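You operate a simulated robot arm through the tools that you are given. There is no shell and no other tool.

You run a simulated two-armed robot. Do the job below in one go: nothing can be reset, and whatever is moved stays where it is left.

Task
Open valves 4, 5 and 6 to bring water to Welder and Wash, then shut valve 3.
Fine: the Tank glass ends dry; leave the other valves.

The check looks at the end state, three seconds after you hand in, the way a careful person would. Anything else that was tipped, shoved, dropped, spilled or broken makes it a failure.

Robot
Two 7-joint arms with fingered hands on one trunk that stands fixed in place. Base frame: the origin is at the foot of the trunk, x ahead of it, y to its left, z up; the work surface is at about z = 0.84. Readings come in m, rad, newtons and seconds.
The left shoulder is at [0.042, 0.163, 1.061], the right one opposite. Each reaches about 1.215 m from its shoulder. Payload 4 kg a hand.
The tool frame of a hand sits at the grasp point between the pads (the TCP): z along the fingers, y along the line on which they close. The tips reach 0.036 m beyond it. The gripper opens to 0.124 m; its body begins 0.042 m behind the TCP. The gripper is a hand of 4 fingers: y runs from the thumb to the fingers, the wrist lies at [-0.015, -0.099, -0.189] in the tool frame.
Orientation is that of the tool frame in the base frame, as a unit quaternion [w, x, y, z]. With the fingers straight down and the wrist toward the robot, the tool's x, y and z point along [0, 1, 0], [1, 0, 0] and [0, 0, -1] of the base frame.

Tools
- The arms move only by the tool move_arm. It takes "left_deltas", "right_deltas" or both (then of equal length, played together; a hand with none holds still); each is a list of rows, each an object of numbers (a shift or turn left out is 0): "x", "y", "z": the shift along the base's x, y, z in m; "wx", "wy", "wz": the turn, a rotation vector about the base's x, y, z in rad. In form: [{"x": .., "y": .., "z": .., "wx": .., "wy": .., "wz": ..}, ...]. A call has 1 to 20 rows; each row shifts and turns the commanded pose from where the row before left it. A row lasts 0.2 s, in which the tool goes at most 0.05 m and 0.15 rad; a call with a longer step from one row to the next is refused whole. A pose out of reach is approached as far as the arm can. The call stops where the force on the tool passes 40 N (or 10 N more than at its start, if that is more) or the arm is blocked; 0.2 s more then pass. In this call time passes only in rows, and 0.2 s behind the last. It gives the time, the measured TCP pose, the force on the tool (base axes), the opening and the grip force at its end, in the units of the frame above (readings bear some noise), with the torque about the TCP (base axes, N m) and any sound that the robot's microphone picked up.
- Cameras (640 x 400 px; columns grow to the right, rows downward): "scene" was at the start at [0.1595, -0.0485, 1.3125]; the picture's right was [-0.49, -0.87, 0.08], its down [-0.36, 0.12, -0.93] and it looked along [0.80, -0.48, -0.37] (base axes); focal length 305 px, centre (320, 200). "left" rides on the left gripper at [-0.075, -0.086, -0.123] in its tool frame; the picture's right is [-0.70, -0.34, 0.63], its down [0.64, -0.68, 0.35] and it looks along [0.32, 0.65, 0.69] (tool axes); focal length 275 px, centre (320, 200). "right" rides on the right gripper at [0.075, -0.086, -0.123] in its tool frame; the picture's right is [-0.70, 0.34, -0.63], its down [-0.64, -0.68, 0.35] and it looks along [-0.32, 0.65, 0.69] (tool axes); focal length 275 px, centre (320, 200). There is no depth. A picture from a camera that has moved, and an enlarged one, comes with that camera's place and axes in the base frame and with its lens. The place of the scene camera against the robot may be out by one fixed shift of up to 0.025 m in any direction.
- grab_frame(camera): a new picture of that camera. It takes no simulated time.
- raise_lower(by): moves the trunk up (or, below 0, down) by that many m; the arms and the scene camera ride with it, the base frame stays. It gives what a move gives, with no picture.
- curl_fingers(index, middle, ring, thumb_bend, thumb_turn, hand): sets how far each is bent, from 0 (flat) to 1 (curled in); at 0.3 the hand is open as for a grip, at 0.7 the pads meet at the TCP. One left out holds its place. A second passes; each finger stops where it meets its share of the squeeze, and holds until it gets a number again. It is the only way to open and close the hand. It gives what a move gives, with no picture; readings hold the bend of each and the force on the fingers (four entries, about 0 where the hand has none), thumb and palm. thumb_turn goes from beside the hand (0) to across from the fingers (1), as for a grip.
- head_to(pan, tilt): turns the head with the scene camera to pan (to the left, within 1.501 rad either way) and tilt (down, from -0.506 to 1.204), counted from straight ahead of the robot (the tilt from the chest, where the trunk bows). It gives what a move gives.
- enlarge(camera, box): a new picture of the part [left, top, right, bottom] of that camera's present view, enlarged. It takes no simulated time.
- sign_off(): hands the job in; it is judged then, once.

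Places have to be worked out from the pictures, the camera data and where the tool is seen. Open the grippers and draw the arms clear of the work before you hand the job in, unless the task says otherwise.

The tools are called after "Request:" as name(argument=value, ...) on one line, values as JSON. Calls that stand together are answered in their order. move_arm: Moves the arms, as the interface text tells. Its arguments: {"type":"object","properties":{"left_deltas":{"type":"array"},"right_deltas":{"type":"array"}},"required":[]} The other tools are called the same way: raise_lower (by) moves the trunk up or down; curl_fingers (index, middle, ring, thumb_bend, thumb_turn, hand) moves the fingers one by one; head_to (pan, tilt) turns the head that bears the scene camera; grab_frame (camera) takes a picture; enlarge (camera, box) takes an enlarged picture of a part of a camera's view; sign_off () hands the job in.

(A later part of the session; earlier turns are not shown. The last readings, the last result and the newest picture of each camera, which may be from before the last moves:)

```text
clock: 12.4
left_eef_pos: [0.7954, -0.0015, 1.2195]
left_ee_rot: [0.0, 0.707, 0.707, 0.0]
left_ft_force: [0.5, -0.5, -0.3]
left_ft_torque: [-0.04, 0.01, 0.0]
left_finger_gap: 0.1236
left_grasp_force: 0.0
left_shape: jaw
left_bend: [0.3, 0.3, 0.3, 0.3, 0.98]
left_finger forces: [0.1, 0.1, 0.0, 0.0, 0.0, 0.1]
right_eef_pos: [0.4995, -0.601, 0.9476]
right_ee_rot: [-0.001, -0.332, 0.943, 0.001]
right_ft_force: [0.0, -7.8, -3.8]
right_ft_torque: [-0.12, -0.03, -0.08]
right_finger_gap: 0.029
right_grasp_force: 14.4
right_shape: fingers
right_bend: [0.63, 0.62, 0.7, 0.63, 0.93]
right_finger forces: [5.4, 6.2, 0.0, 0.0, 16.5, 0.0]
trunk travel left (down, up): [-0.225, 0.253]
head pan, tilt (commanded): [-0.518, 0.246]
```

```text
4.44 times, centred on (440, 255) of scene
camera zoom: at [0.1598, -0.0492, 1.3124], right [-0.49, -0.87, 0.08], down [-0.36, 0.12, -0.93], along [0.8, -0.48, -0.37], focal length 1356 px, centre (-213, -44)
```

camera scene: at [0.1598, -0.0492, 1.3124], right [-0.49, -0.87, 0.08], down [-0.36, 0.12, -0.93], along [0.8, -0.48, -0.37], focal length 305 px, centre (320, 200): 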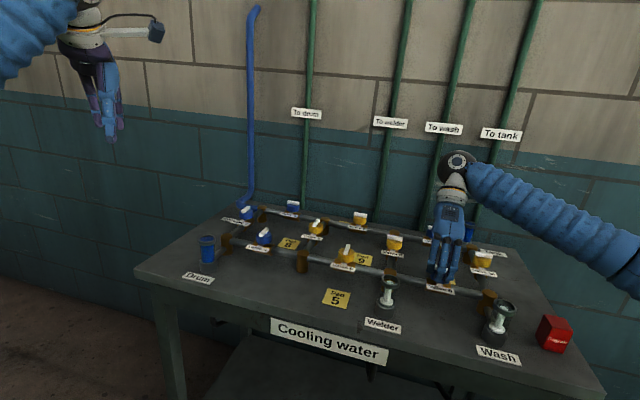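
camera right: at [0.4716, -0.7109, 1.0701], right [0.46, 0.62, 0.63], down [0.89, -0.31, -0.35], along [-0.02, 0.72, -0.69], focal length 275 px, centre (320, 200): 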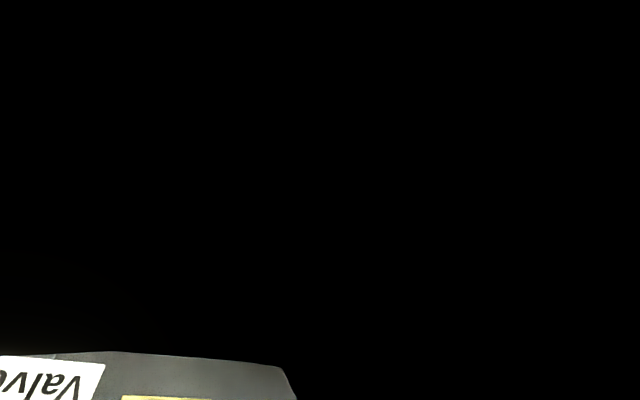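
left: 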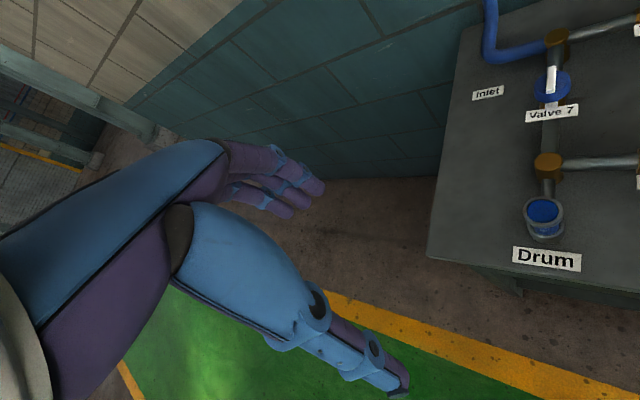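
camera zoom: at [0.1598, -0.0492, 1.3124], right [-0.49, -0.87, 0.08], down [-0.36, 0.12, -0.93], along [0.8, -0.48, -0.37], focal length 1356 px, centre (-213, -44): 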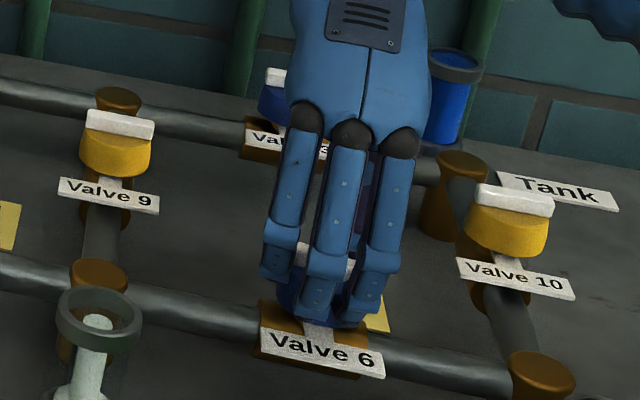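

The bar is now nearly along the pipe (hand at 129°). I turn the last bit until the stop is felt.

Request:
move_arm(right_deltas=[{"wz": 0.08}, {"wz": 0.08}])

Request:
enlarge(camera="scene", box=[390, 210, 490, 300])

```text
clock: 12.9
left_eef_pos: [0.7971, -0.0033, 1.2202]
left_ee_rot: [0.001, 0.707, 0.707, 0.0]
left_ft_force: [0.6, -0.2, -0.9]
left_ft_torque: [0.04, -0.01, 0.0]
left_finger_gap: 0.1236
left_grasp_force: 0.1
left_shape: jaw
left_bend: [0.3, 0.3, 0.3, 0.3, 0.98]
left_finger forces: [0.0, 0.0, 0.0, 0.0, 0.0, 0.0]
right_eef_pos: [0.4879, -0.6057, 0.9209]
right_ee_rot: [-0.032, -0.368, 0.929, 0.011]
right_ft_force: [5.4, -17.0, 39.1]
right_ft_torque: [-1.43, -0.34, 0.17]
right_finger_gap: 0.0211
right_grasp_force: 19.6
right_shape: fingers
right_bend: [0.69, 0.67, 0.69, 0.63, 0.91]
right_finger forces: [1.7, 0.0, 2.2, 0.1, 34.7, 0.0]
trunk travel left (down, up): [-0.225, 0.253]
head pan, tilt (commanded): [-0.518, 0.246]
stopped in row 2 (right hand): the force on the tool passed its limit at 108 N (the readings are from after the stop); the commanded pose is now the measured one
```

```text
4.44 times, centred on (440, 255) of scene
camera zoom: at [0.1591, -0.0497, 1.3129], right [-0.49, -0.87, 0.07], down [-0.36, 0.12, -0.93], along [0.8, -0.48, -0.37], focal length 1356 px, centre (-213, -44)
```

zoom: 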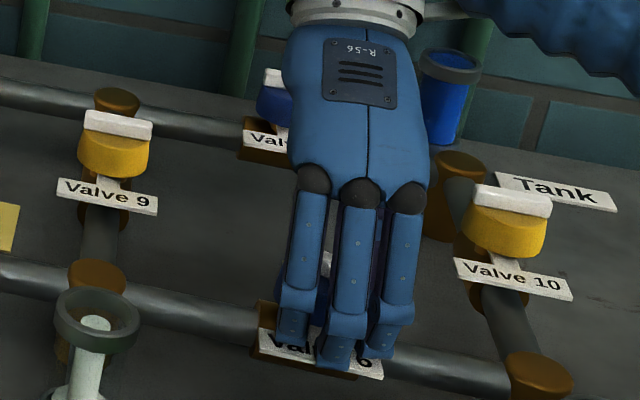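

Something gave: near the arm's limit the hand dropped 27 mm and pushed hard, and the call stopped. I look closely before moving anything.

Request:
enlarge(camera="scene", box=[415, 240, 475, 300])

Request:
grab_frame(camera="scene")

Request:
grab_frame(camera="left")

Request:
grab_frame(camera="right")

```text
6.67 times, centred on (445, 270) of scene
camera zoom: at [0.1591, -0.0497, 1.3129], right [-0.49, -0.87, 0.07], down [-0.36, 0.12, -0.93], along [0.8, -0.48, -0.37], focal length 2034 px, centre (-513, -267)
```

zoom: 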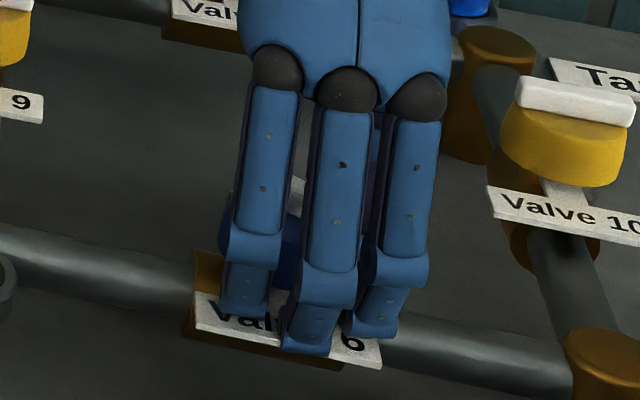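

```text
taken
camera scene: at [0.1591, -0.0497, 1.3129], right [-0.49, -0.87, 0.07], down [-0.36, 0.12, -0.93], along [0.8, -0.48, -0.37], focal length 305 px, centre (320, 200)
```

scene: 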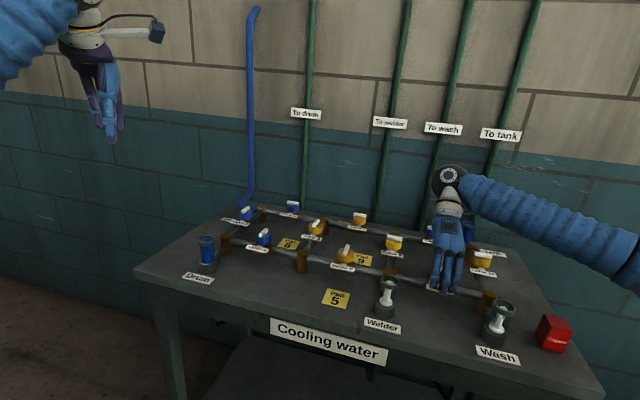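

```text
taken
camera left: at [0.7106, -0.0799, 1.3425], right [-0.34, -0.7, -0.63], down [-0.68, 0.65, -0.34], along [0.65, 0.32, -0.69], focal length 275 px, centre (320, 200)
```

left: 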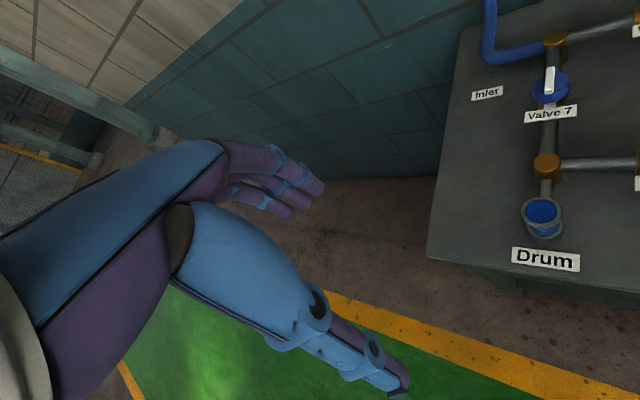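

```text
taken
camera right: at [0.5005, -0.7184, 1.0421], right [0.32, 0.72, 0.61], down [0.91, -0.05, -0.41], along [-0.26, 0.69, -0.68], focal length 275 px, centre (320, 200)
```

right: 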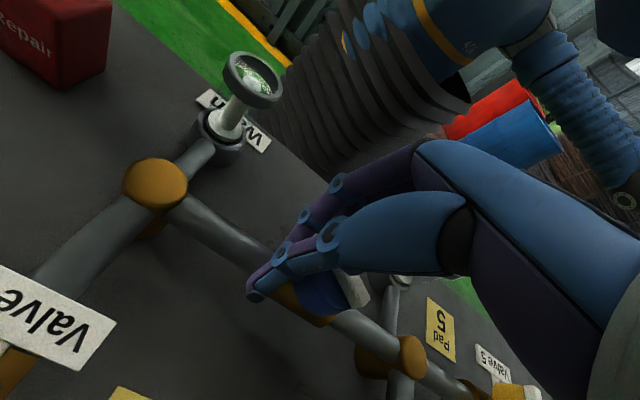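

I enlarge the wrist view at valve 6 to see the bar and the fingers.

Request:
enlarge(camera="right", box=[220, 200, 420, 340])

Request:
enlarge(camera="right", box=[80, 20, 320, 300])

```text
2.86 times, centred on (320, 270) of right
camera zoom: at [0.5005, -0.7184, 1.0421], right [0.32, 0.72, 0.61], down [0.91, -0.05, -0.41], along [-0.26, 0.69, -0.68], focal length 786 px, centre (320, 0)
```

zoom: 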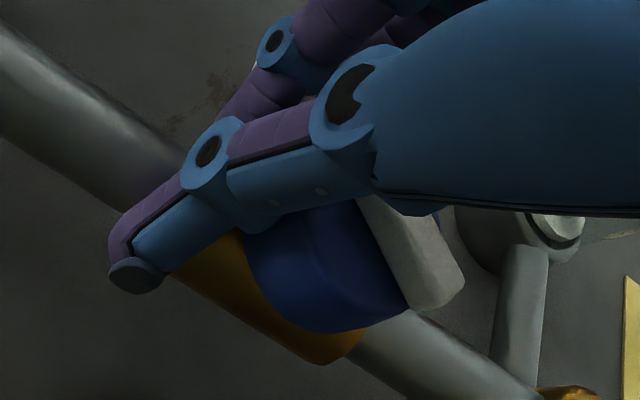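

```text
1.43 times, centred on (200, 160) of right
camera zoom: at [0.5005, -0.7184, 1.0421], right [0.32, 0.72, 0.61], down [0.91, -0.05, -0.41], along [-0.26, 0.69, -0.68], focal length 393 px, centre (491, 257)
```

zoom: 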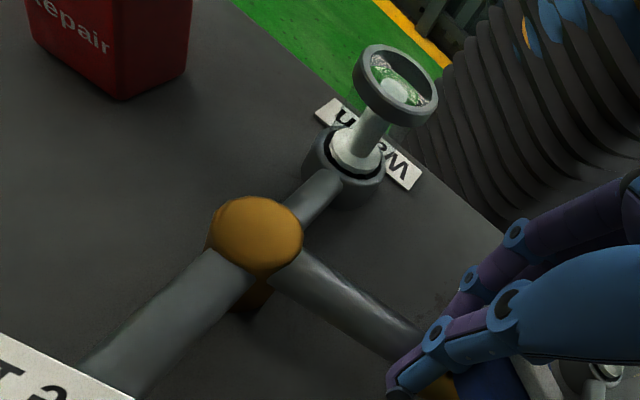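

The bar now lies roughly along the pipe, and the thumb is bearing on the valve bracket. I open the fingers gently to release the load before lifting.

Request:
curl_fingers(hand="right", index=0.5, middle=0.5, ring=0.5, thumb_bend=0.5)

Request:
enlarge(camera="right", box=[220, 200, 420, 340])

Request:
enlarge(camera="scene", box=[390, 210, 490, 300])

```text
clock: 13.9
left_eef_pos: [0.7962, -0.0022, 1.2206]
left_ee_rot: [-0.002, 0.707, 0.707, -0.001]
left_ft_force: [-0.1, -0.2, -0.1]
left_ft_torque: [0.0, 0.02, 0.01]
left_finger_gap: 0.1237
left_grasp_force: 0.0
left_shape: jaw
left_bend: [0.3, 0.3, 0.3, 0.3, 0.98]
left_finger forces: [0.0, 0.0, 0.0, 0.0, 0.1, 0.0]
right_eef_pos: [0.4882, -0.6034, 0.9169]
right_ee_rot: [-0.035, -0.37, 0.928, 0.014]
right_ft_force: [1.7, -3.3, -2.4]
right_ft_torque: [0.04, 0.03, -0.03]
right_finger_gap: 0.0645
right_grasp_force: 1.3
right_shape: fingers
right_bend: [0.5, 0.5, 0.5, 0.5, 0.97]
right_finger forces: [0.0, 0.0, 0.0, 0.0, 3.0, 0.0]
trunk travel left (down, up): [-0.225, 0.253]
head pan, tilt (commanded): [-0.518, 0.246]
```

```text
2.86 times, centred on (320, 270) of right
camera zoom: at [0.5019, -0.7159, 1.0382], right [0.32, 0.72, 0.61], down [0.91, -0.05, -0.41], along [-0.27, 0.69, -0.67], focal length 786 px, centre (320, 0)
```

zoom: 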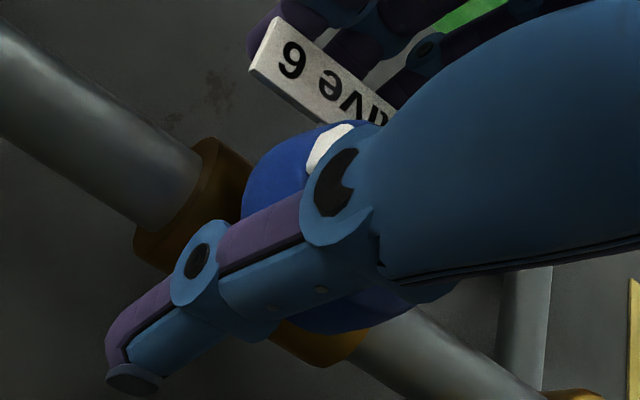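

```text
4.44 times, centred on (440, 255) of scene
camera zoom: at [0.1596, -0.0488, 1.3125], right [-0.49, -0.87, 0.08], down [-0.36, 0.12, -0.93], along [0.8, -0.48, -0.37], focal length 1356 px, centre (-213, -44)
```

zoom: 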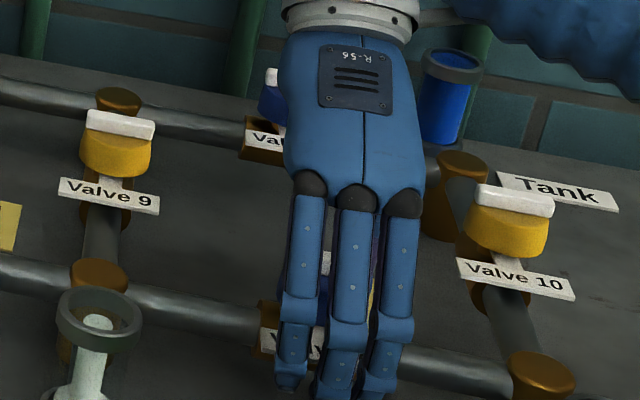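

Load is gone (about 3 N). The fingers are now in front of the tag and the thumb behind the cap. I open a little more so nothing hooks, then lift straight up in small steps.

Request:
curl_fingers(hand="right", index=0.4, middle=0.4, ring=0.4, thumb_bend=0.42)

Request:
move_arm(right_deltas=[{"z": 0.01}, {"z": 0.01}, {"z": 0.01}])

Request:
enlarge(camera="scene", box=[390, 190, 490, 300])

Request:
grab_frame(camera="right")

```text
clock: 14.9
left_eef_pos: [0.797, -0.003, 1.2198]
left_ee_rot: [-0.001, 0.707, 0.707, 0.0]
left_ft_force: [0.9, 0.5, 0.2]
left_ft_torque: [0.0, 0.01, 0.0]
left_finger_gap: 0.1239
left_grasp_force: 0.0
left_shape: jaw
left_bend: [0.3, 0.3, 0.3, 0.3, 0.98]
left_finger forces: [0.0, 0.1, 0.0, 0.0, 0.0, 0.0]
right_eef_pos: [0.4883, -0.6019, 0.9174]
right_ee_rot: [-0.034, -0.37, 0.928, 0.013]
right_ft_force: [-0.3, -0.5, -0.4]
right_ft_torque: [0.0, 0.04, 0.02]
right_finger_gap: 0.0898
right_grasp_force: 0.0
right_shape: fingers
right_bend: [0.4, 0.4, 0.4, 0.42, 0.97]
right_finger forces: [0.0, 0.0, 0.1, 0.0, 0.0, 0.0]
trunk travel left (down, up): [-0.225, 0.253]
head pan, tilt (commanded): [-0.518, 0.246]
```

```text
clock: 15.7
left_eef_pos: [0.7981, -0.0019, 1.2196]
left_ee_rot: [0.0, 0.708, 0.707, 0.0]
left_ft_force: [-0.5, 0.3, 0.7]
left_ft_torque: [-0.03, 0.0, 0.0]
left_finger_gap: 0.1238
left_grasp_force: 0.1
left_shape: jaw
left_bend: [0.3, 0.3, 0.3, 0.3, 0.98]
left_finger forces: [0.0, 0.1, 0.0, 0.0, 0.1, 0.0]
right_eef_pos: [0.4886, -0.6049, 0.9476]
right_ee_rot: [-0.035, -0.371, 0.928, 0.013]
right_ft_force: [-0.2, -0.4, -0.1]
right_ft_torque: [-0.03, 0.0, -0.02]
right_finger_gap: 0.0899
right_grasp_force: 0.0
right_shape: fingers
right_bend: [0.4, 0.4, 0.4, 0.42, 0.97]
right_finger forces: [0.0, 0.0, 0.0, 0.1, 0.1, 0.0]
trunk travel left (down, up): [-0.225, 0.253]
head pan, tilt (commanded): [-0.518, 0.246]
```

```text
3.64 times, centred on (440, 245) of scene
camera zoom: at [0.1595, -0.0481, 1.3128], right [-0.49, -0.87, 0.08], down [-0.36, 0.12, -0.93], along [0.8, -0.48, -0.37], focal length 1109 px, centre (-116, 36)
```

zoom: 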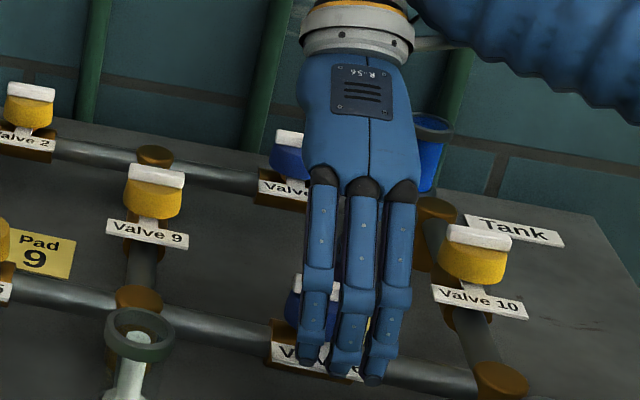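

```text
taken
camera right: at [0.5018, -0.7163, 1.0694], right [0.32, 0.72, 0.61], down [0.91, -0.05, -0.41], along [-0.27, 0.69, -0.67], focal length 275 px, centre (320, 200)
```

right: 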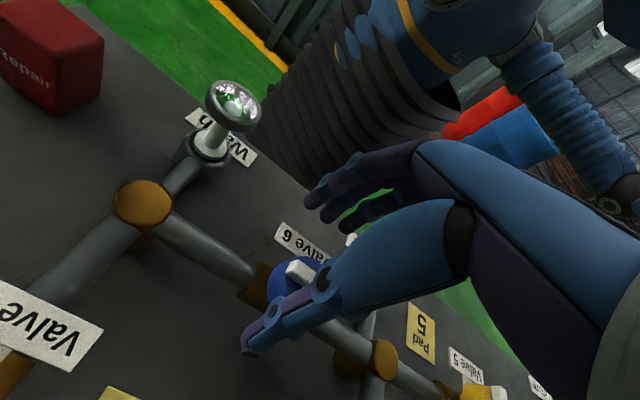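

Free of contact and rising cleanly. I lift another 11 cm, then look at valve 6.

Request:
move_arm(right_deltas=[{"z": 0.02}, {"z": 0.03}, {"z": 0.03}, {"z": 0.03}])

Request:
enlarge(camera="scene", box=[390, 200, 490, 300])

Request:
grab_frame(camera="right")

Request:
grab_frame(camera="scene")

```text
clock: 16.2
left_eef_pos: [0.7974, -0.0021, 1.22]
left_ee_rot: [-0.001, 0.707, 0.707, -0.001]
left_ft_force: [0.3, 0.1, 0.5]
left_ft_torque: [0.02, 0.0, -0.03]
left_finger_gap: 0.1237
left_grasp_force: 0.1
left_shape: jaw
left_bend: [0.3, 0.3, 0.3, 0.3, 0.98]
left_finger forces: [0.1, 0.0, 0.1, 0.1, 0.0, 0.1]
right_eef_pos: [0.4617, -0.6007, 0.8827]
right_ee_rot: [-0.134, -0.369, 0.918, 0.057]
right_ft_force: [10.2, -13.2, 21.0]
right_ft_torque: [-0.88, -0.75, 0.02]
right_finger_gap: 0.107
right_grasp_force: 17.0
right_shape: fingers
right_bend: [0.4, 0.4, 0.4, 0.37, 0.95]
right_finger forces: [0.1, 0.0, 0.1, 0.0, 34.3, 0.0]
trunk travel left (down, up): [-0.225, 0.253]
head pan, tilt (commanded): [-0.518, 0.246]
stopped in row 2 (right hand): the force on the tool passed its limit at 109 N (the readings are from after the stop); the commanded pose is now the measured one
```

```text
4.00 times, centred on (440, 250) of scene
camera zoom: at [0.1594, -0.0489, 1.3128], right [-0.49, -0.87, 0.08], down [-0.36, 0.12, -0.93], along [0.8, -0.48, -0.37], focal length 1220 px, centre (-160, 0)
```

zoom: 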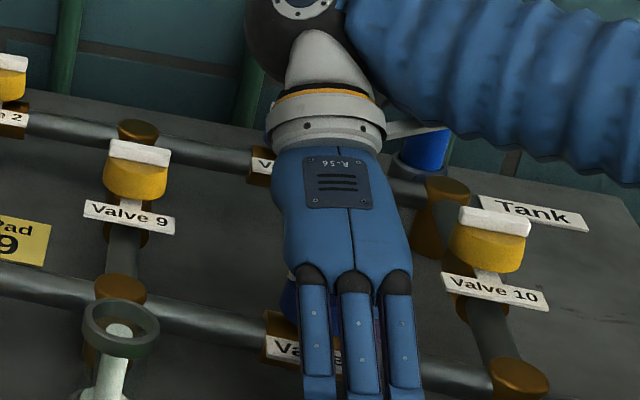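

```text
taken
camera right: at [0.5016, -0.7148, 0.9972], right [0.44, 0.72, 0.53], down [0.8, -0.04, -0.6], along [-0.41, 0.69, -0.6], focal length 275 px, centre (320, 200)
```

right: 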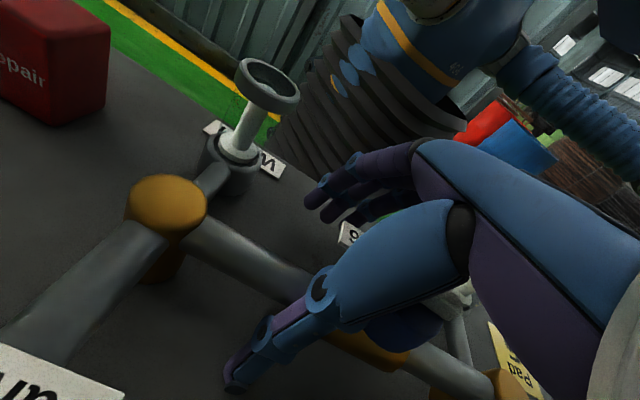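

```text
taken
camera scene: at [0.1594, -0.0489, 1.3128], right [-0.49, -0.87, 0.08], down [-0.36, 0.12, -0.93], along [0.8, -0.48, -0.37], focal length 305 px, centre (320, 200)
```

scene: 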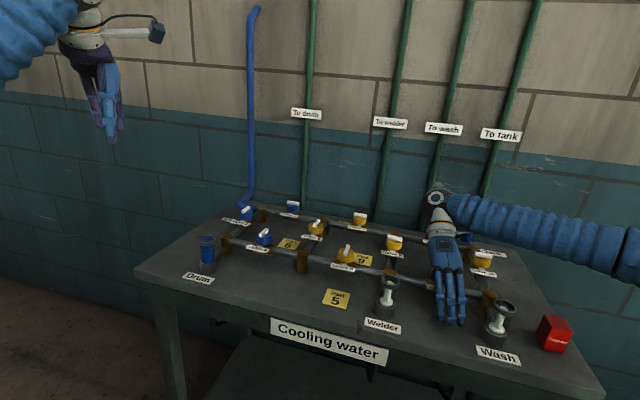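

The arm is at a joint limit in this pose and dropped again instead of rising; the thumb is pressing on the table. I'll lift with the trunk instead, which carries the arm without changing its joints — a small rise first.

Request:
raise_lower(by=0.02)

Request:
grab_frame(camera="right")

Request:
grab_frame(camera="scene")

```text
clock: 16.9
left_eef_pos: [0.7979, -0.0019, 1.2382]
left_ee_rot: [-0.002, 0.707, 0.708, -0.001]
left_ft_force: [0.6, 0.3, -0.4]
left_ft_torque: [0.03, 0.04, -0.03]
left_finger_gap: 0.1237
left_grasp_force: 0.0
left_shape: jaw
left_bend: [0.3, 0.3, 0.3, 0.3, 0.98]
left_finger forces: [0.1, 0.0, 0.1, 0.0, 0.0, 0.1]
right_eef_pos: [0.4609, -0.5996, 0.901]
right_ee_rot: [-0.135, -0.369, 0.918, 0.057]
right_ft_force: [0.8, -8.0, 17.2]
right_ft_torque: [-0.71, -0.43, -0.16]
right_finger_gap: 0.0978
right_grasp_force: 7.7
right_shape: fingers
right_bend: [0.4, 0.4, 0.4, 0.4, 0.94]
right_finger forces: [0.1, 0.1, 0.1, 0.0, 15.6, 0.0]
trunk travel left (down, up): [-0.245, 0.233]
head pan, tilt (commanded): [-0.518, 0.246]
```

```text
taken
camera right: at [0.5017, -0.7137, 1.0165], right [0.44, 0.72, 0.53], down [0.8, -0.04, -0.6], along [-0.41, 0.69, -0.59], focal length 275 px, centre (320, 200)
```

right: 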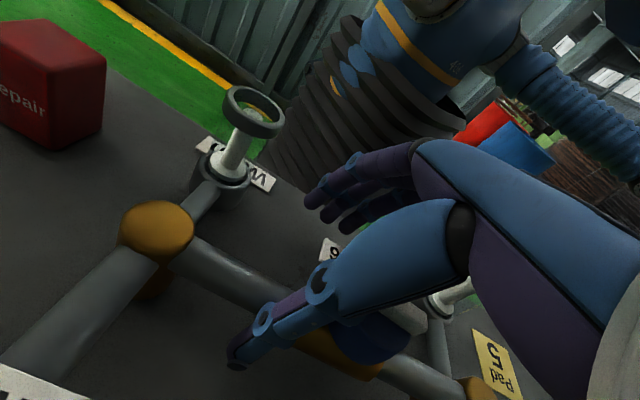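

```text
taken
camera scene: at [0.1493, -0.0483, 1.3363], right [-0.49, -0.87, 0.06], down [-0.34, 0.12, -0.93], along [0.8, -0.48, -0.35], focal length 305 px, centre (320, 200)
```

scene: 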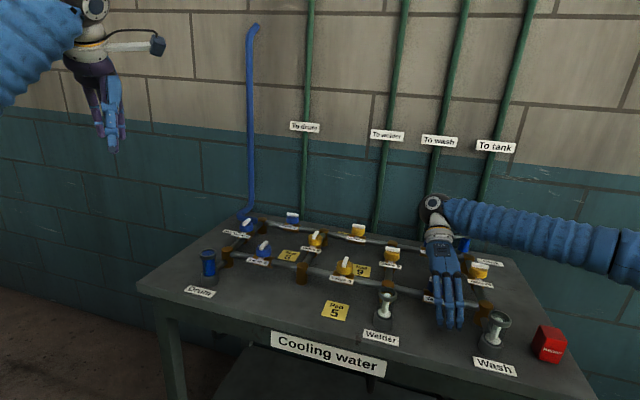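

The trunk lift works and the load drops. I keep raising with the trunk.

Request:
raise_lower(by=0.05)

Request:
grab_frame(camera="right")

Request:
grab_frame(camera="scene")

```text
clock: 17.8
left_eef_pos: [0.7983, -0.0018, 1.2869]
left_ee_rot: [-0.002, 0.707, 0.707, -0.001]
left_ft_force: [0.3, -0.7, -0.7]
left_ft_torque: [0.03, -0.01, -0.01]
left_finger_gap: 0.1237
left_grasp_force: 0.0
left_shape: jaw
left_bend: [0.3, 0.3, 0.3, 0.3, 0.98]
left_finger forces: [0.0, 0.1, 0.0, 0.1, 0.0, 0.0]
right_eef_pos: [0.4609, -0.5998, 0.9505]
right_ee_rot: [-0.135, -0.369, 0.918, 0.058]
right_ft_force: [0.8, 0.2, 0.5]
right_ft_torque: [-0.02, 0.01, 0.01]
right_finger_gap: 0.0905
right_grasp_force: 0.0
right_shape: fingers
right_bend: [0.4, 0.4, 0.4, 0.42, 0.97]
right_finger forces: [0.0, 0.1, 0.0, 0.0, 0.0, 0.0]
trunk travel left (down, up): [-0.295, 0.183]
head pan, tilt (commanded): [-0.518, 0.246]
```

```text
taken
camera right: at [0.5019, -0.7139, 1.0646], right [0.44, 0.72, 0.53], down [0.8, -0.04, -0.6], along [-0.41, 0.69, -0.59], focal length 275 px, centre (320, 200)
```

right: 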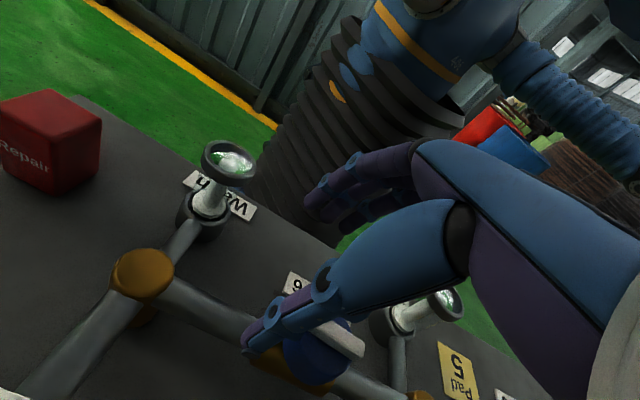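

```text
taken
camera scene: at [0.1273, -0.0486, 1.3927], right [-0.49, -0.87, 0.04], down [-0.29, 0.12, -0.95], along [0.82, -0.48, -0.31], focal length 305 px, centre (320, 200)
```

scene: 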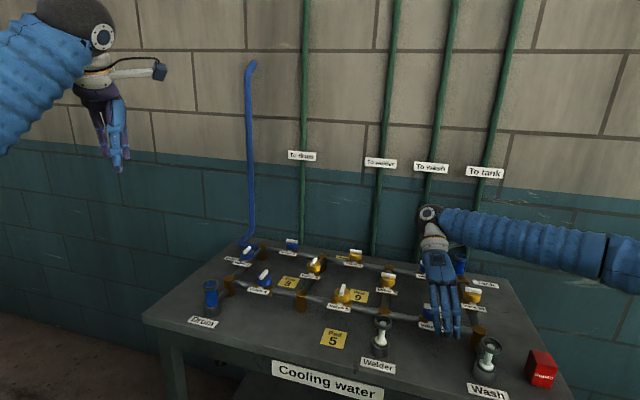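

No contact any more. I raise another 0.11 m to be well clear of the valve.

Request:
raise_lower(by=0.11)

Request:
grab_frame(camera="right")

Request:
grab_frame(camera="scene")

```text
clock: 19.2
left_eef_pos: [0.7977, -0.0034, 1.3987]
left_ee_rot: [0.0, 0.707, 0.707, 0.0]
left_ft_force: [0.0, -0.1, 0.3]
left_ft_torque: [0.02, -0.02, 0.01]
left_finger_gap: 0.1236
left_grasp_force: 0.1
left_shape: jaw
left_bend: [0.3, 0.3, 0.3, 0.3, 0.98]
left_finger forces: [0.0, 0.0, 0.0, 0.1, 0.0, 0.0]
right_eef_pos: [0.4611, -0.5991, 1.0599]
right_ee_rot: [-0.135, -0.37, 0.917, 0.057]
right_ft_force: [-0.6, -0.3, -0.9]
right_ft_torque: [0.0, -0.01, -0.01]
right_finger_gap: 0.0904
right_grasp_force: 0.0
right_shape: fingers
right_bend: [0.4, 0.4, 0.4, 0.42, 0.97]
right_finger forces: [0.1, 0.0, 0.0, 0.0, 0.0, 0.1]
trunk travel left (down, up): [-0.405, 0.073]
head pan, tilt (commanded): [-0.518, 0.246]
```

```text
taken
camera right: at [0.5017, -0.714, 1.1749], right [0.44, 0.72, 0.53], down [0.8, -0.04, -0.6], along [-0.41, 0.69, -0.59], focal length 275 px, centre (320, 200)
```

right: 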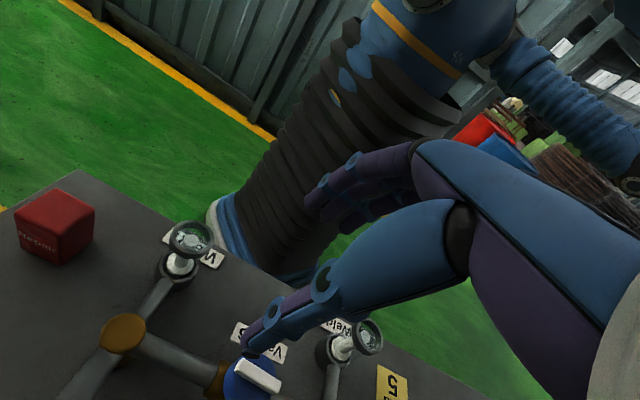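

```text
taken
camera scene: at [0.0955, -0.0487, 1.5118], right [-0.49, -0.87, 0.01], down [-0.23, 0.12, -0.97], along [0.84, -0.48, -0.26], focal length 305 px, centre (320, 200)
```

scene: 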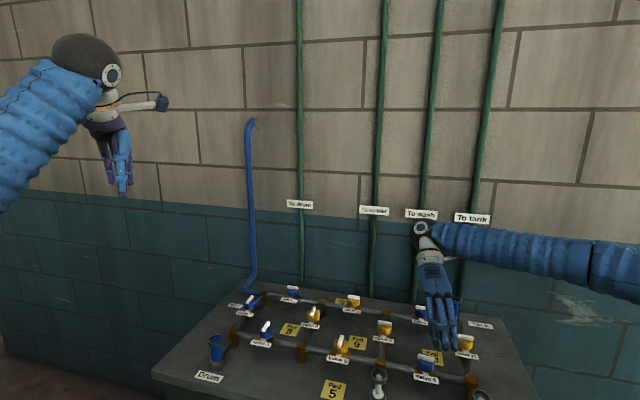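

Well clear. I examine valve 6 and the neighbourhood, tilting the head down to bring the board back into view.

Request:
head_to(pan=-0.6, tilt=0.6)

Request:
enlarge(camera="right", box=[180, 290, 340, 400])

Request:
grab_frame(camera="scene")

```text
clock: 20.0
left_eef_pos: [0.7969, -0.0029, 1.399]
left_ee_rot: [0.0, 0.707, 0.707, 0.0]
left_ft_force: [0.3, 0.0, -0.6]
left_ft_torque: [0.03, 0.0, 0.01]
left_finger_gap: 0.1239
left_grasp_force: 0.0
left_shape: jaw
left_bend: [0.3, 0.3, 0.3, 0.3, 0.98]
left_finger forces: [0.0, 0.0, 0.1, 0.1, 0.0, 0.1]
right_eef_pos: [0.4602, -0.5994, 1.06]
right_ee_rot: [-0.134, -0.369, 0.918, 0.057]
right_ft_force: [0.4, -1.0, -0.1]
right_ft_torque: [-0.02, -0.02, 0.02]
right_finger_gap: 0.0901
right_grasp_force: 0.1
right_shape: fingers
right_bend: [0.4, 0.4, 0.4, 0.42, 0.97]
right_finger forces: [0.1, 0.1, 0.0, 0.0, 0.0, 0.1]
trunk travel left (down, up): [-0.405, 0.073]
head pan, tilt (commanded): [-0.6, 0.6]
```

```text
3.64 times, centred on (260, 345) of right
camera zoom: at [0.5014, -0.7139, 1.1754], right [0.44, 0.72, 0.53], down [0.8, -0.04, -0.6], along [-0.41, 0.69, -0.59], focal length 1001 px, centre (538, -327)
```

zoom: 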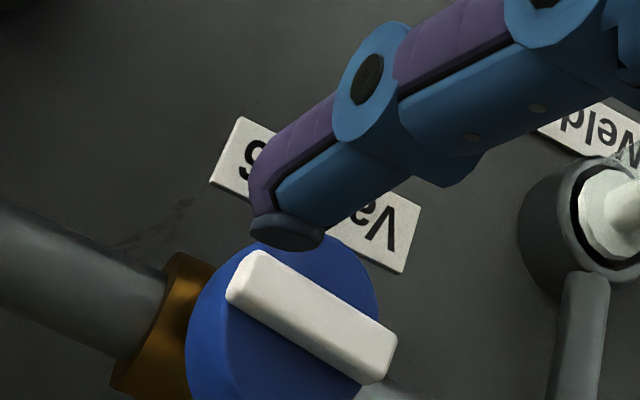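

```text
taken
camera scene: at [0.0865, -0.0522, 1.4796], right [-0.56, -0.83, 0.01], down [-0.48, 0.32, -0.82], along [0.67, -0.47, -0.57], focal length 305 px, centre (320, 200)
```

scene: 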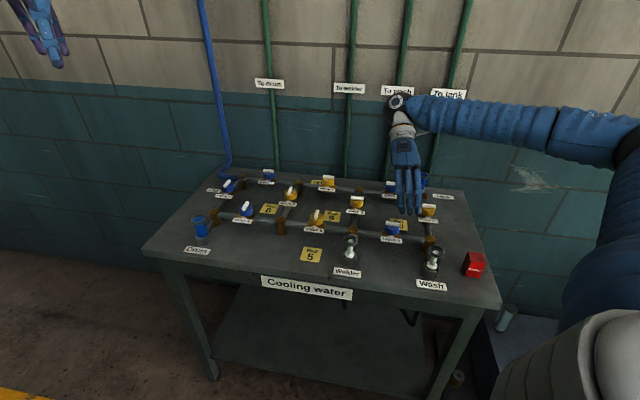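

Valve 6's bar now lies nearly along the pipe (I estimate ~39° versus the pipe's 45°), and nothing around it looks disturbed. I raise a bit more for margin, then unwind the wrist clockwise, away from the limit.

Request:
raise_lower(by=0.065)

Request:
move_arm(right_deltas=[{"wz": -0.1}, {"wz": -0.1}, {"wz": -0.1}])

Request:
grab_frame(camera="scene")

```text
clock: 21.1
left_eef_pos: [0.7981, -0.0012, 1.4644]
left_ee_rot: [-0.001, 0.707, 0.707, -0.001]
left_ft_force: [0.0, -0.6, -0.1]
left_ft_torque: [0.02, -0.01, 0.02]
left_finger_gap: 0.1241
left_grasp_force: 0.1
left_shape: jaw
left_bend: [0.3, 0.3, 0.3, 0.3, 0.98]
left_finger forces: [0.0, 0.1, 0.1, 0.1, 0.0, 0.0]
right_eef_pos: [0.4602, -0.6009, 1.1259]
right_ee_rot: [-0.135, -0.368, 0.918, 0.057]
right_ft_force: [-0.4, -0.2, 0.4]
right_ft_torque: [-0.02, 0.0, 0.0]
right_finger_gap: 0.0902
right_grasp_force: 0.1
right_shape: fingers
right_bend: [0.4, 0.4, 0.4, 0.42, 0.97]
right_finger forces: [0.0, 0.1, 0.1, 0.0, 0.0, 0.0]
trunk travel left (down, up): [-0.47, 0.008]
head pan, tilt (commanded): [-0.6, 0.6]
```

```text
clock: 21.9
left_eef_pos: [0.7974, -0.0025, 1.4648]
left_ee_rot: [0.0, 0.707, 0.708, 0.0]
left_ft_force: [-0.3, -0.6, -1.2]
left_ft_torque: [0.0, -0.03, 0.01]
left_finger_gap: 0.1236
left_grasp_force: 0.0
left_shape: jaw
left_bend: [0.3, 0.3, 0.3, 0.3, 0.98]
left_finger forces: [0.0, 0.0, 0.0, 0.1, 0.1, 0.0]
right_eef_pos: [0.4616, -0.6008, 1.126]
right_ee_rot: [-0.126, -0.227, 0.963, 0.077]
right_ft_force: [0.6, -0.2, -0.1]
right_ft_torque: [0.0, 0.03, 0.03]
right_finger_gap: 0.0904
right_grasp_force: 0.0
right_shape: fingers
right_bend: [0.4, 0.4, 0.4, 0.42, 0.97]
right_finger forces: [0.0, 0.1, 0.0, 0.0, 0.0, 0.2]
trunk travel left (down, up): [-0.47, 0.008]
head pan, tilt (commanded): [-0.6, 0.6]
```

```text
taken
camera scene: at [0.0803, -0.0526, 1.5455], right [-0.56, -0.83, 0.0], down [-0.47, 0.32, -0.82], along [0.68, -0.47, -0.57], focal length 305 px, centre (320, 200)
```

scene: 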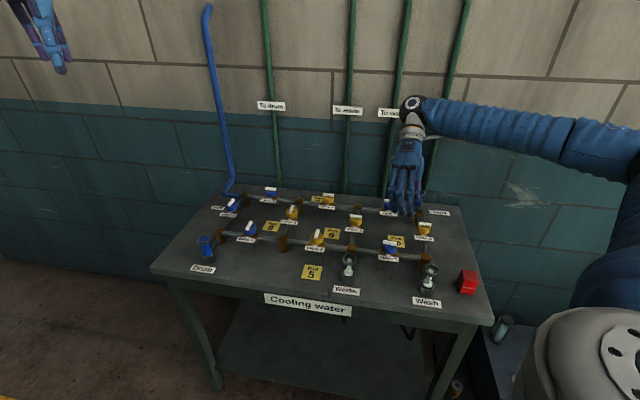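

Unwinding works. I remove the tilt and bring the yaw back to about 46°.

Request:
move_arm(right_deltas=[{"wx": -0.031, "wy": -0.094}, {"wx": -0.031, "wy": -0.094}, {"wx": -0.031, "wy": -0.094}, {"wz": -0.12}, {"wz": -0.12}, {"wz": -0.12}, {"wz": -0.12}, {"wz": -0.12}, {"wz": -0.12}, {"wz": -0.12}, {"wz": -0.12}, {"wz": -0.12}, {"wz": -0.12}])

Request:
grab_frame(camera="scene")

Request:
grab_frame(camera="right")

```text
clock: 24.7
left_eef_pos: [0.797, -0.0022, 1.4643]
left_ee_rot: [0.0, 0.708, 0.706, -0.001]
left_ft_force: [0.0, 0.2, 0.1]
left_ft_torque: [-0.01, -0.03, 0.02]
left_finger_gap: 0.1238
left_grasp_force: 0.1
left_shape: jaw
left_bend: [0.3, 0.3, 0.3, 0.3, 0.98]
left_finger forces: [0.0, 0.0, 0.0, 0.1, 0.0, 0.0]
right_eef_pos: [0.4612, -0.5994, 1.1265]
right_ee_rot: [0.001, 0.361, 0.933, -0.002]
right_ft_force: [-0.3, -1.2, 0.6]
right_ft_torque: [-0.02, -0.01, 0.0]
right_finger_gap: 0.0904
right_grasp_force: 0.0
right_shape: fingers
right_bend: [0.4, 0.4, 0.4, 0.42, 0.97]
right_finger forces: [0.0, 0.0, 0.0, 0.0, 0.0, 0.1]
trunk travel left (down, up): [-0.47, 0.008]
head pan, tilt (commanded): [-0.6, 0.6]
```

```text
taken
camera scene: at [0.0802, -0.0519, 1.5456], right [-0.56, -0.83, 0.0], down [-0.47, 0.32, -0.82], along [0.68, -0.47, -0.57], focal length 305 px, centre (320, 200)
```

scene: 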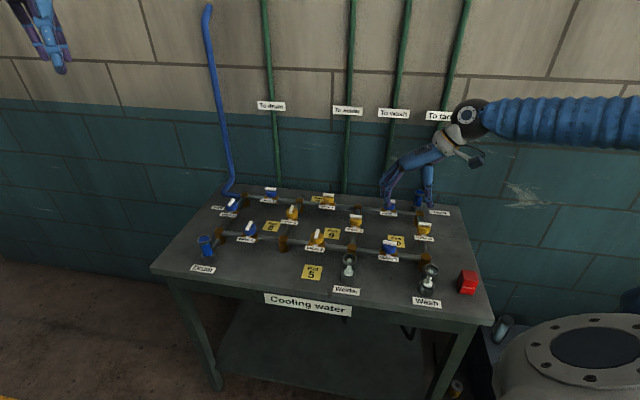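

```text
taken
camera right: at [0.3475, -0.6112, 1.2481], right [0.74, -0.22, 0.64], down [0.02, -0.94, -0.34], along [0.67, 0.27, -0.69], focal length 275 px, centre (320, 200)
```

right: 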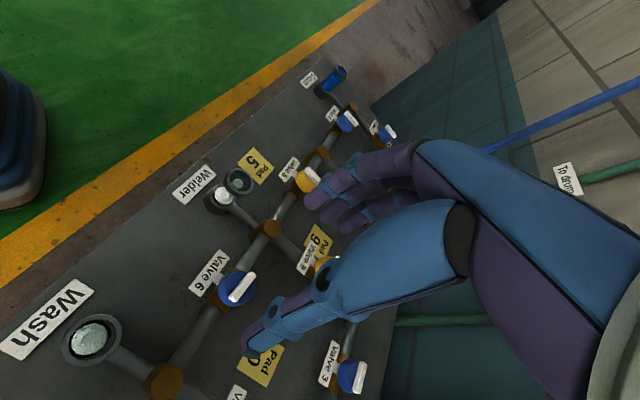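

The pose is clean again. I enlarge to measure the bar angle of valve 6 against the pipe, and compare with the other bars.

Request:
enlarge(camera="right", box=[180, 230, 300, 330])

Request:
enlarge(camera="scene", box=[340, 190, 490, 310])

Request:
enlarge(camera="scene", box=[190, 180, 350, 290])

```text
4.00 times, centred on (240, 280) of right
camera zoom: at [0.3475, -0.6112, 1.2481], right [0.74, -0.22, 0.64], down [0.02, -0.94, -0.34], along [0.67, 0.27, -0.69], focal length 1101 px, centre (640, -120)
```

zoom: 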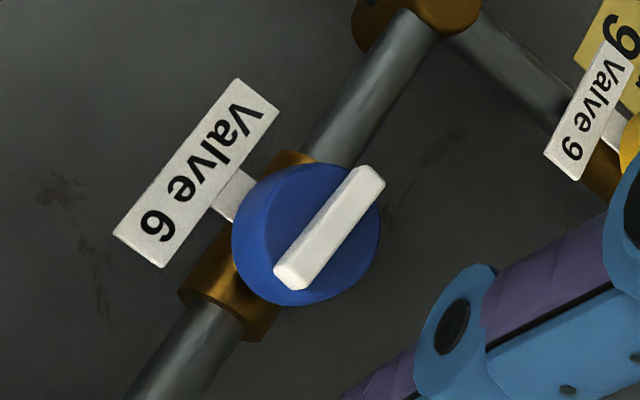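

```text
3.33 times, centred on (415, 250) of scene
camera zoom: at [0.0802, -0.0519, 1.5456], right [-0.56, -0.83, 0.0], down [-0.47, 0.32, -0.82], along [0.68, -0.47, -0.57], focal length 1017 px, centre (3, 33)
```

zoom: 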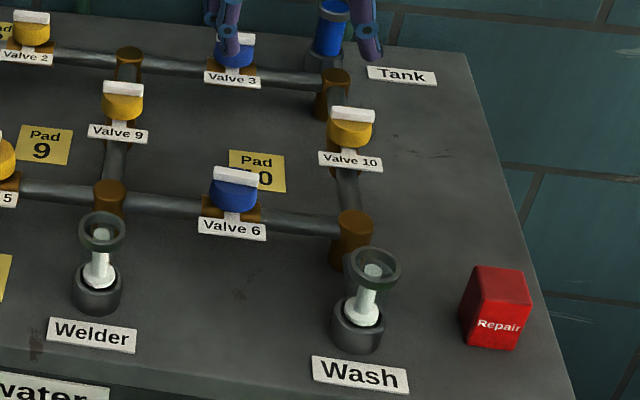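

```text
3.64 times, centred on (270, 235) of scene
camera zoom: at [0.0802, -0.0519, 1.5456], right [-0.56, -0.83, 0.0], down [-0.47, 0.32, -0.82], along [0.68, -0.47, -0.57], focal length 1109 px, centre (502, 73)
```

zoom: 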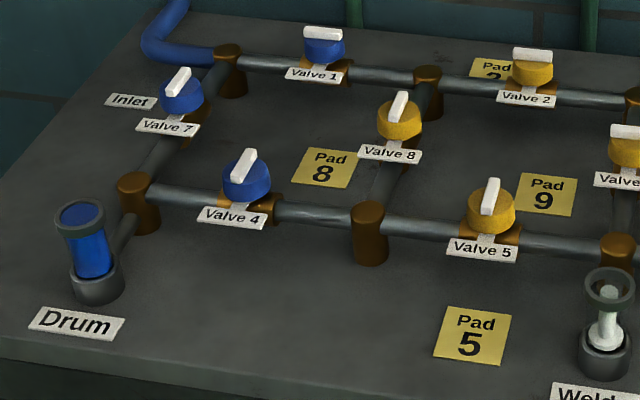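

Valve 6's bar is parallel to its label and pipe, within a few degrees: open. For valve 5 I'll start the grip with the hand yawed to ~15°, so a 90° counter-clockwise turn stays far from the wrist limit. I move over valve 5 at height.

Request:
move_arm(right_deltas=[{"x": 0.033, "y": 0.0255, "wz": -0.079}, {"x": 0.033, "y": 0.0255, "wz": -0.079}, {"x": 0.033, "y": 0.0255, "wz": -0.079}, {"x": 0.033, "y": 0.0255, "wz": -0.079}, {"x": 0.032, "y": 0.0255, "wz": -0.079}, {"x": 0.032, "y": 0.0255, "wz": -0.079}])

Request:
curl_fingers(hand="right", index=0.46, middle=0.46, ring=0.46, thumb_bend=0.46)

Request:
grab_frame(camera="right")

Request:
grab_frame(camera="scene")

```text
clock: 26.1
left_eef_pos: [0.7983, -0.0029, 1.4631]
left_ee_rot: [0.0, 0.708, 0.707, -0.001]
left_ft_force: [0.0, -0.9, -1.6]
left_ft_torque: [0.0, 0.03, 0.02]
left_finger_gap: 0.1238
left_grasp_force: 0.0
left_shape: jaw
left_bend: [0.3, 0.3, 0.3, 0.3, 0.98]
left_finger forces: [0.1, 0.1, 0.1, 0.0, 0.1, 0.1]
right_eef_pos: [0.6583, -0.4456, 1.1233]
right_ee_rot: [0.0, 0.57, 0.821, -0.001]
right_ft_force: [-0.2, -0.5, -0.8]
right_ft_torque: [0.01, 0.02, -0.02]
right_finger_gap: 0.0905
right_grasp_force: 0.0
right_shape: fingers
right_bend: [0.4, 0.4, 0.4, 0.42, 0.97]
right_finger forces: [0.1, 0.0, 0.0, 0.0, 0.0, 0.0]
trunk travel left (down, up): [-0.47, 0.008]
head pan, tilt (commanded): [-0.6, 0.6]
```

```text
clock: 27.1
left_eef_pos: [0.7979, -0.0023, 1.4639]
left_ee_rot: [-0.001, 0.707, 0.707, 0.0]
left_ft_force: [-0.4, -0.1, -0.2]
left_ft_torque: [0.02, 0.0, 0.03]
left_finger_gap: 0.1237
left_grasp_force: 0.1
left_shape: jaw
left_bend: [0.3, 0.3, 0.3, 0.3, 0.98]
left_finger forces: [0.1, 0.1, 0.1, 0.0, 0.0, 0.0]
right_eef_pos: [0.6562, -0.4462, 1.1253]
right_ee_rot: [0.0, 0.568, 0.823, -0.002]
right_ft_force: [0.1, -0.9, 0.0]
right_ft_torque: [-0.02, 0.0, -0.01]
right_finger_gap: 0.0747
right_grasp_force: 0.0
right_shape: fingers
right_bend: [0.46, 0.46, 0.46, 0.46, 0.97]
right_finger forces: [0.0, 0.0, 0.0, 0.0, 0.0, 0.0]
trunk travel left (down, up): [-0.47, 0.008]
head pan, tilt (commanded): [-0.6, 0.6]
```

```text
taken
camera right: at [0.5496, -0.4054, 1.2465], right [0.56, -0.53, 0.63], down [-0.41, -0.84, -0.34], along [0.72, -0.07, -0.69], focal length 275 px, centre (320, 200)
```

right: 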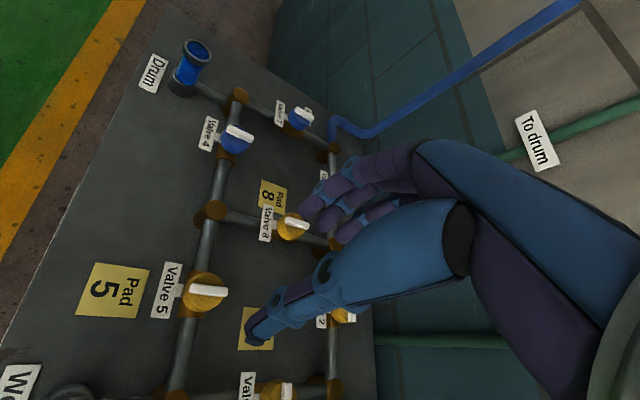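

```text
taken
camera scene: at [0.0811, -0.0522, 1.5455], right [-0.57, -0.82, 0.0], down [-0.47, 0.32, -0.82], along [0.68, -0.47, -0.57], focal length 305 px, centre (320, 200)
```

scene: 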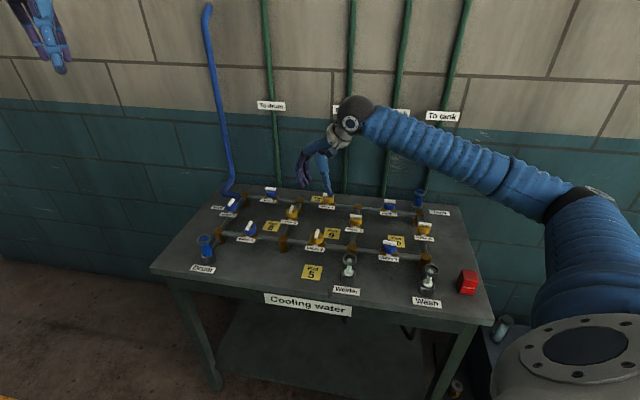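

I measure valve 5 (and valve 4) precisely from this wrist view.

Request:
enlarge(camera="right", box=[150, 250, 250, 330])

Request:
enlarge(camera="right", box=[180, 90, 280, 170])

```text
5.00 times, centred on (200, 290) of right
camera zoom: at [0.5496, -0.4054, 1.2465], right [0.56, -0.53, 0.63], down [-0.41, -0.84, -0.34], along [0.72, -0.07, -0.69], focal length 1376 px, centre (920, -250)
```

zoom: 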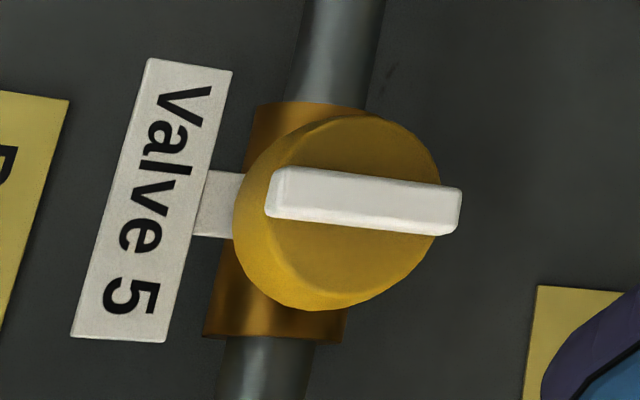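

```text
5.00 times, centred on (230, 130) of right
camera zoom: at [0.5496, -0.4054, 1.2465], right [0.56, -0.53, 0.63], down [-0.41, -0.84, -0.34], along [0.72, -0.07, -0.69], focal length 1376 px, centre (770, 550)
```

zoom: 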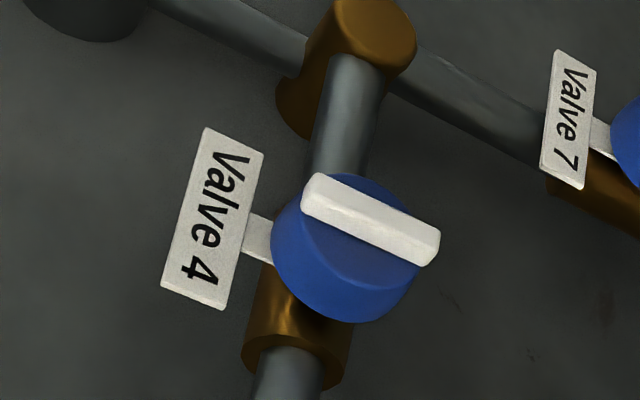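

Valve 5 is at about (0.657,-0.444), valve 4 at about (0.811,-0.291). I descend over valve 5 to just above the bar and check alignment.

Request:
move_arm(right_deltas=[{"x": 0.001, "y": 0.002, "z": -0.03}, {"z": -0.03}, {"z": -0.03}, {"z": -0.03}, {"z": -0.025}])

Request:
enlarge(camera="right", box=[200, 150, 400, 380])

Request:
enlarge(camera="scene", box=[270, 180, 390, 280])

```text
clock: 28.3
left_eef_pos: [0.7987, -0.0024, 1.4634]
left_ee_rot: [0.0, 0.707, 0.707, -0.001]
left_ft_force: [-0.4, 0.0, -0.6]
left_ft_torque: [-0.02, -0.01, 0.01]
left_finger_gap: 0.1238
left_grasp_force: 0.1
left_shape: jaw
left_bend: [0.3, 0.3, 0.3, 0.3, 0.98]
left_finger forces: [0.0, 0.0, 0.0, 0.1, 0.1, 0.0]
right_eef_pos: [0.6598, -0.4432, 0.98]
right_ee_rot: [0.0, 0.569, 0.822, -0.001]
right_ft_force: [0.2, 0.4, -1.0]
right_ft_torque: [-0.01, 0.02, -0.02]
right_finger_gap: 0.0744
right_grasp_force: 0.0
right_shape: fingers
right_bend: [0.46, 0.46, 0.46, 0.46, 0.97]
right_finger forces: [0.1, 0.0, 0.0, 0.1, 0.0, 0.0]
trunk travel left (down, up): [-0.47, 0.008]
head pan, tilt (commanded): [-0.6, 0.6]
```

```text
1.74 times, centred on (300, 265) of right
camera zoom: at [0.5524, -0.4024, 1.1024], right [0.56, -0.53, 0.63], down [-0.41, -0.84, -0.34], along [0.72, -0.07, -0.69], focal length 479 px, centre (355, 87)
```

zoom: 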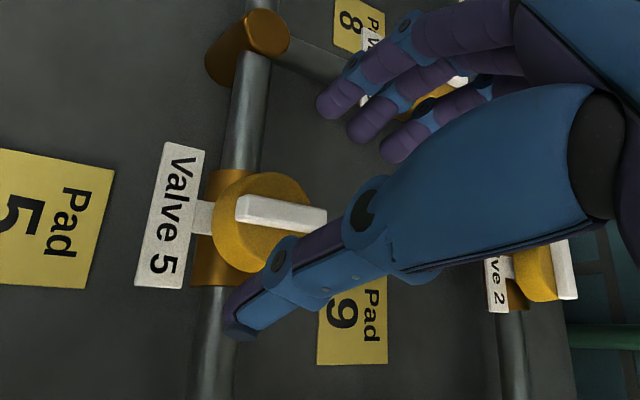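

```text
4.00 times, centred on (330, 230) of scene
camera zoom: at [0.0809, -0.0524, 1.5455], right [-0.57, -0.82, 0.0], down [-0.47, 0.32, -0.82], along [0.68, -0.47, -0.57], focal length 1220 px, centre (280, 80)
```

zoom: 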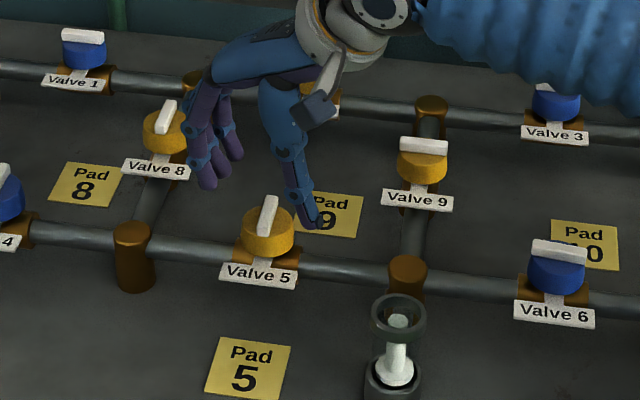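

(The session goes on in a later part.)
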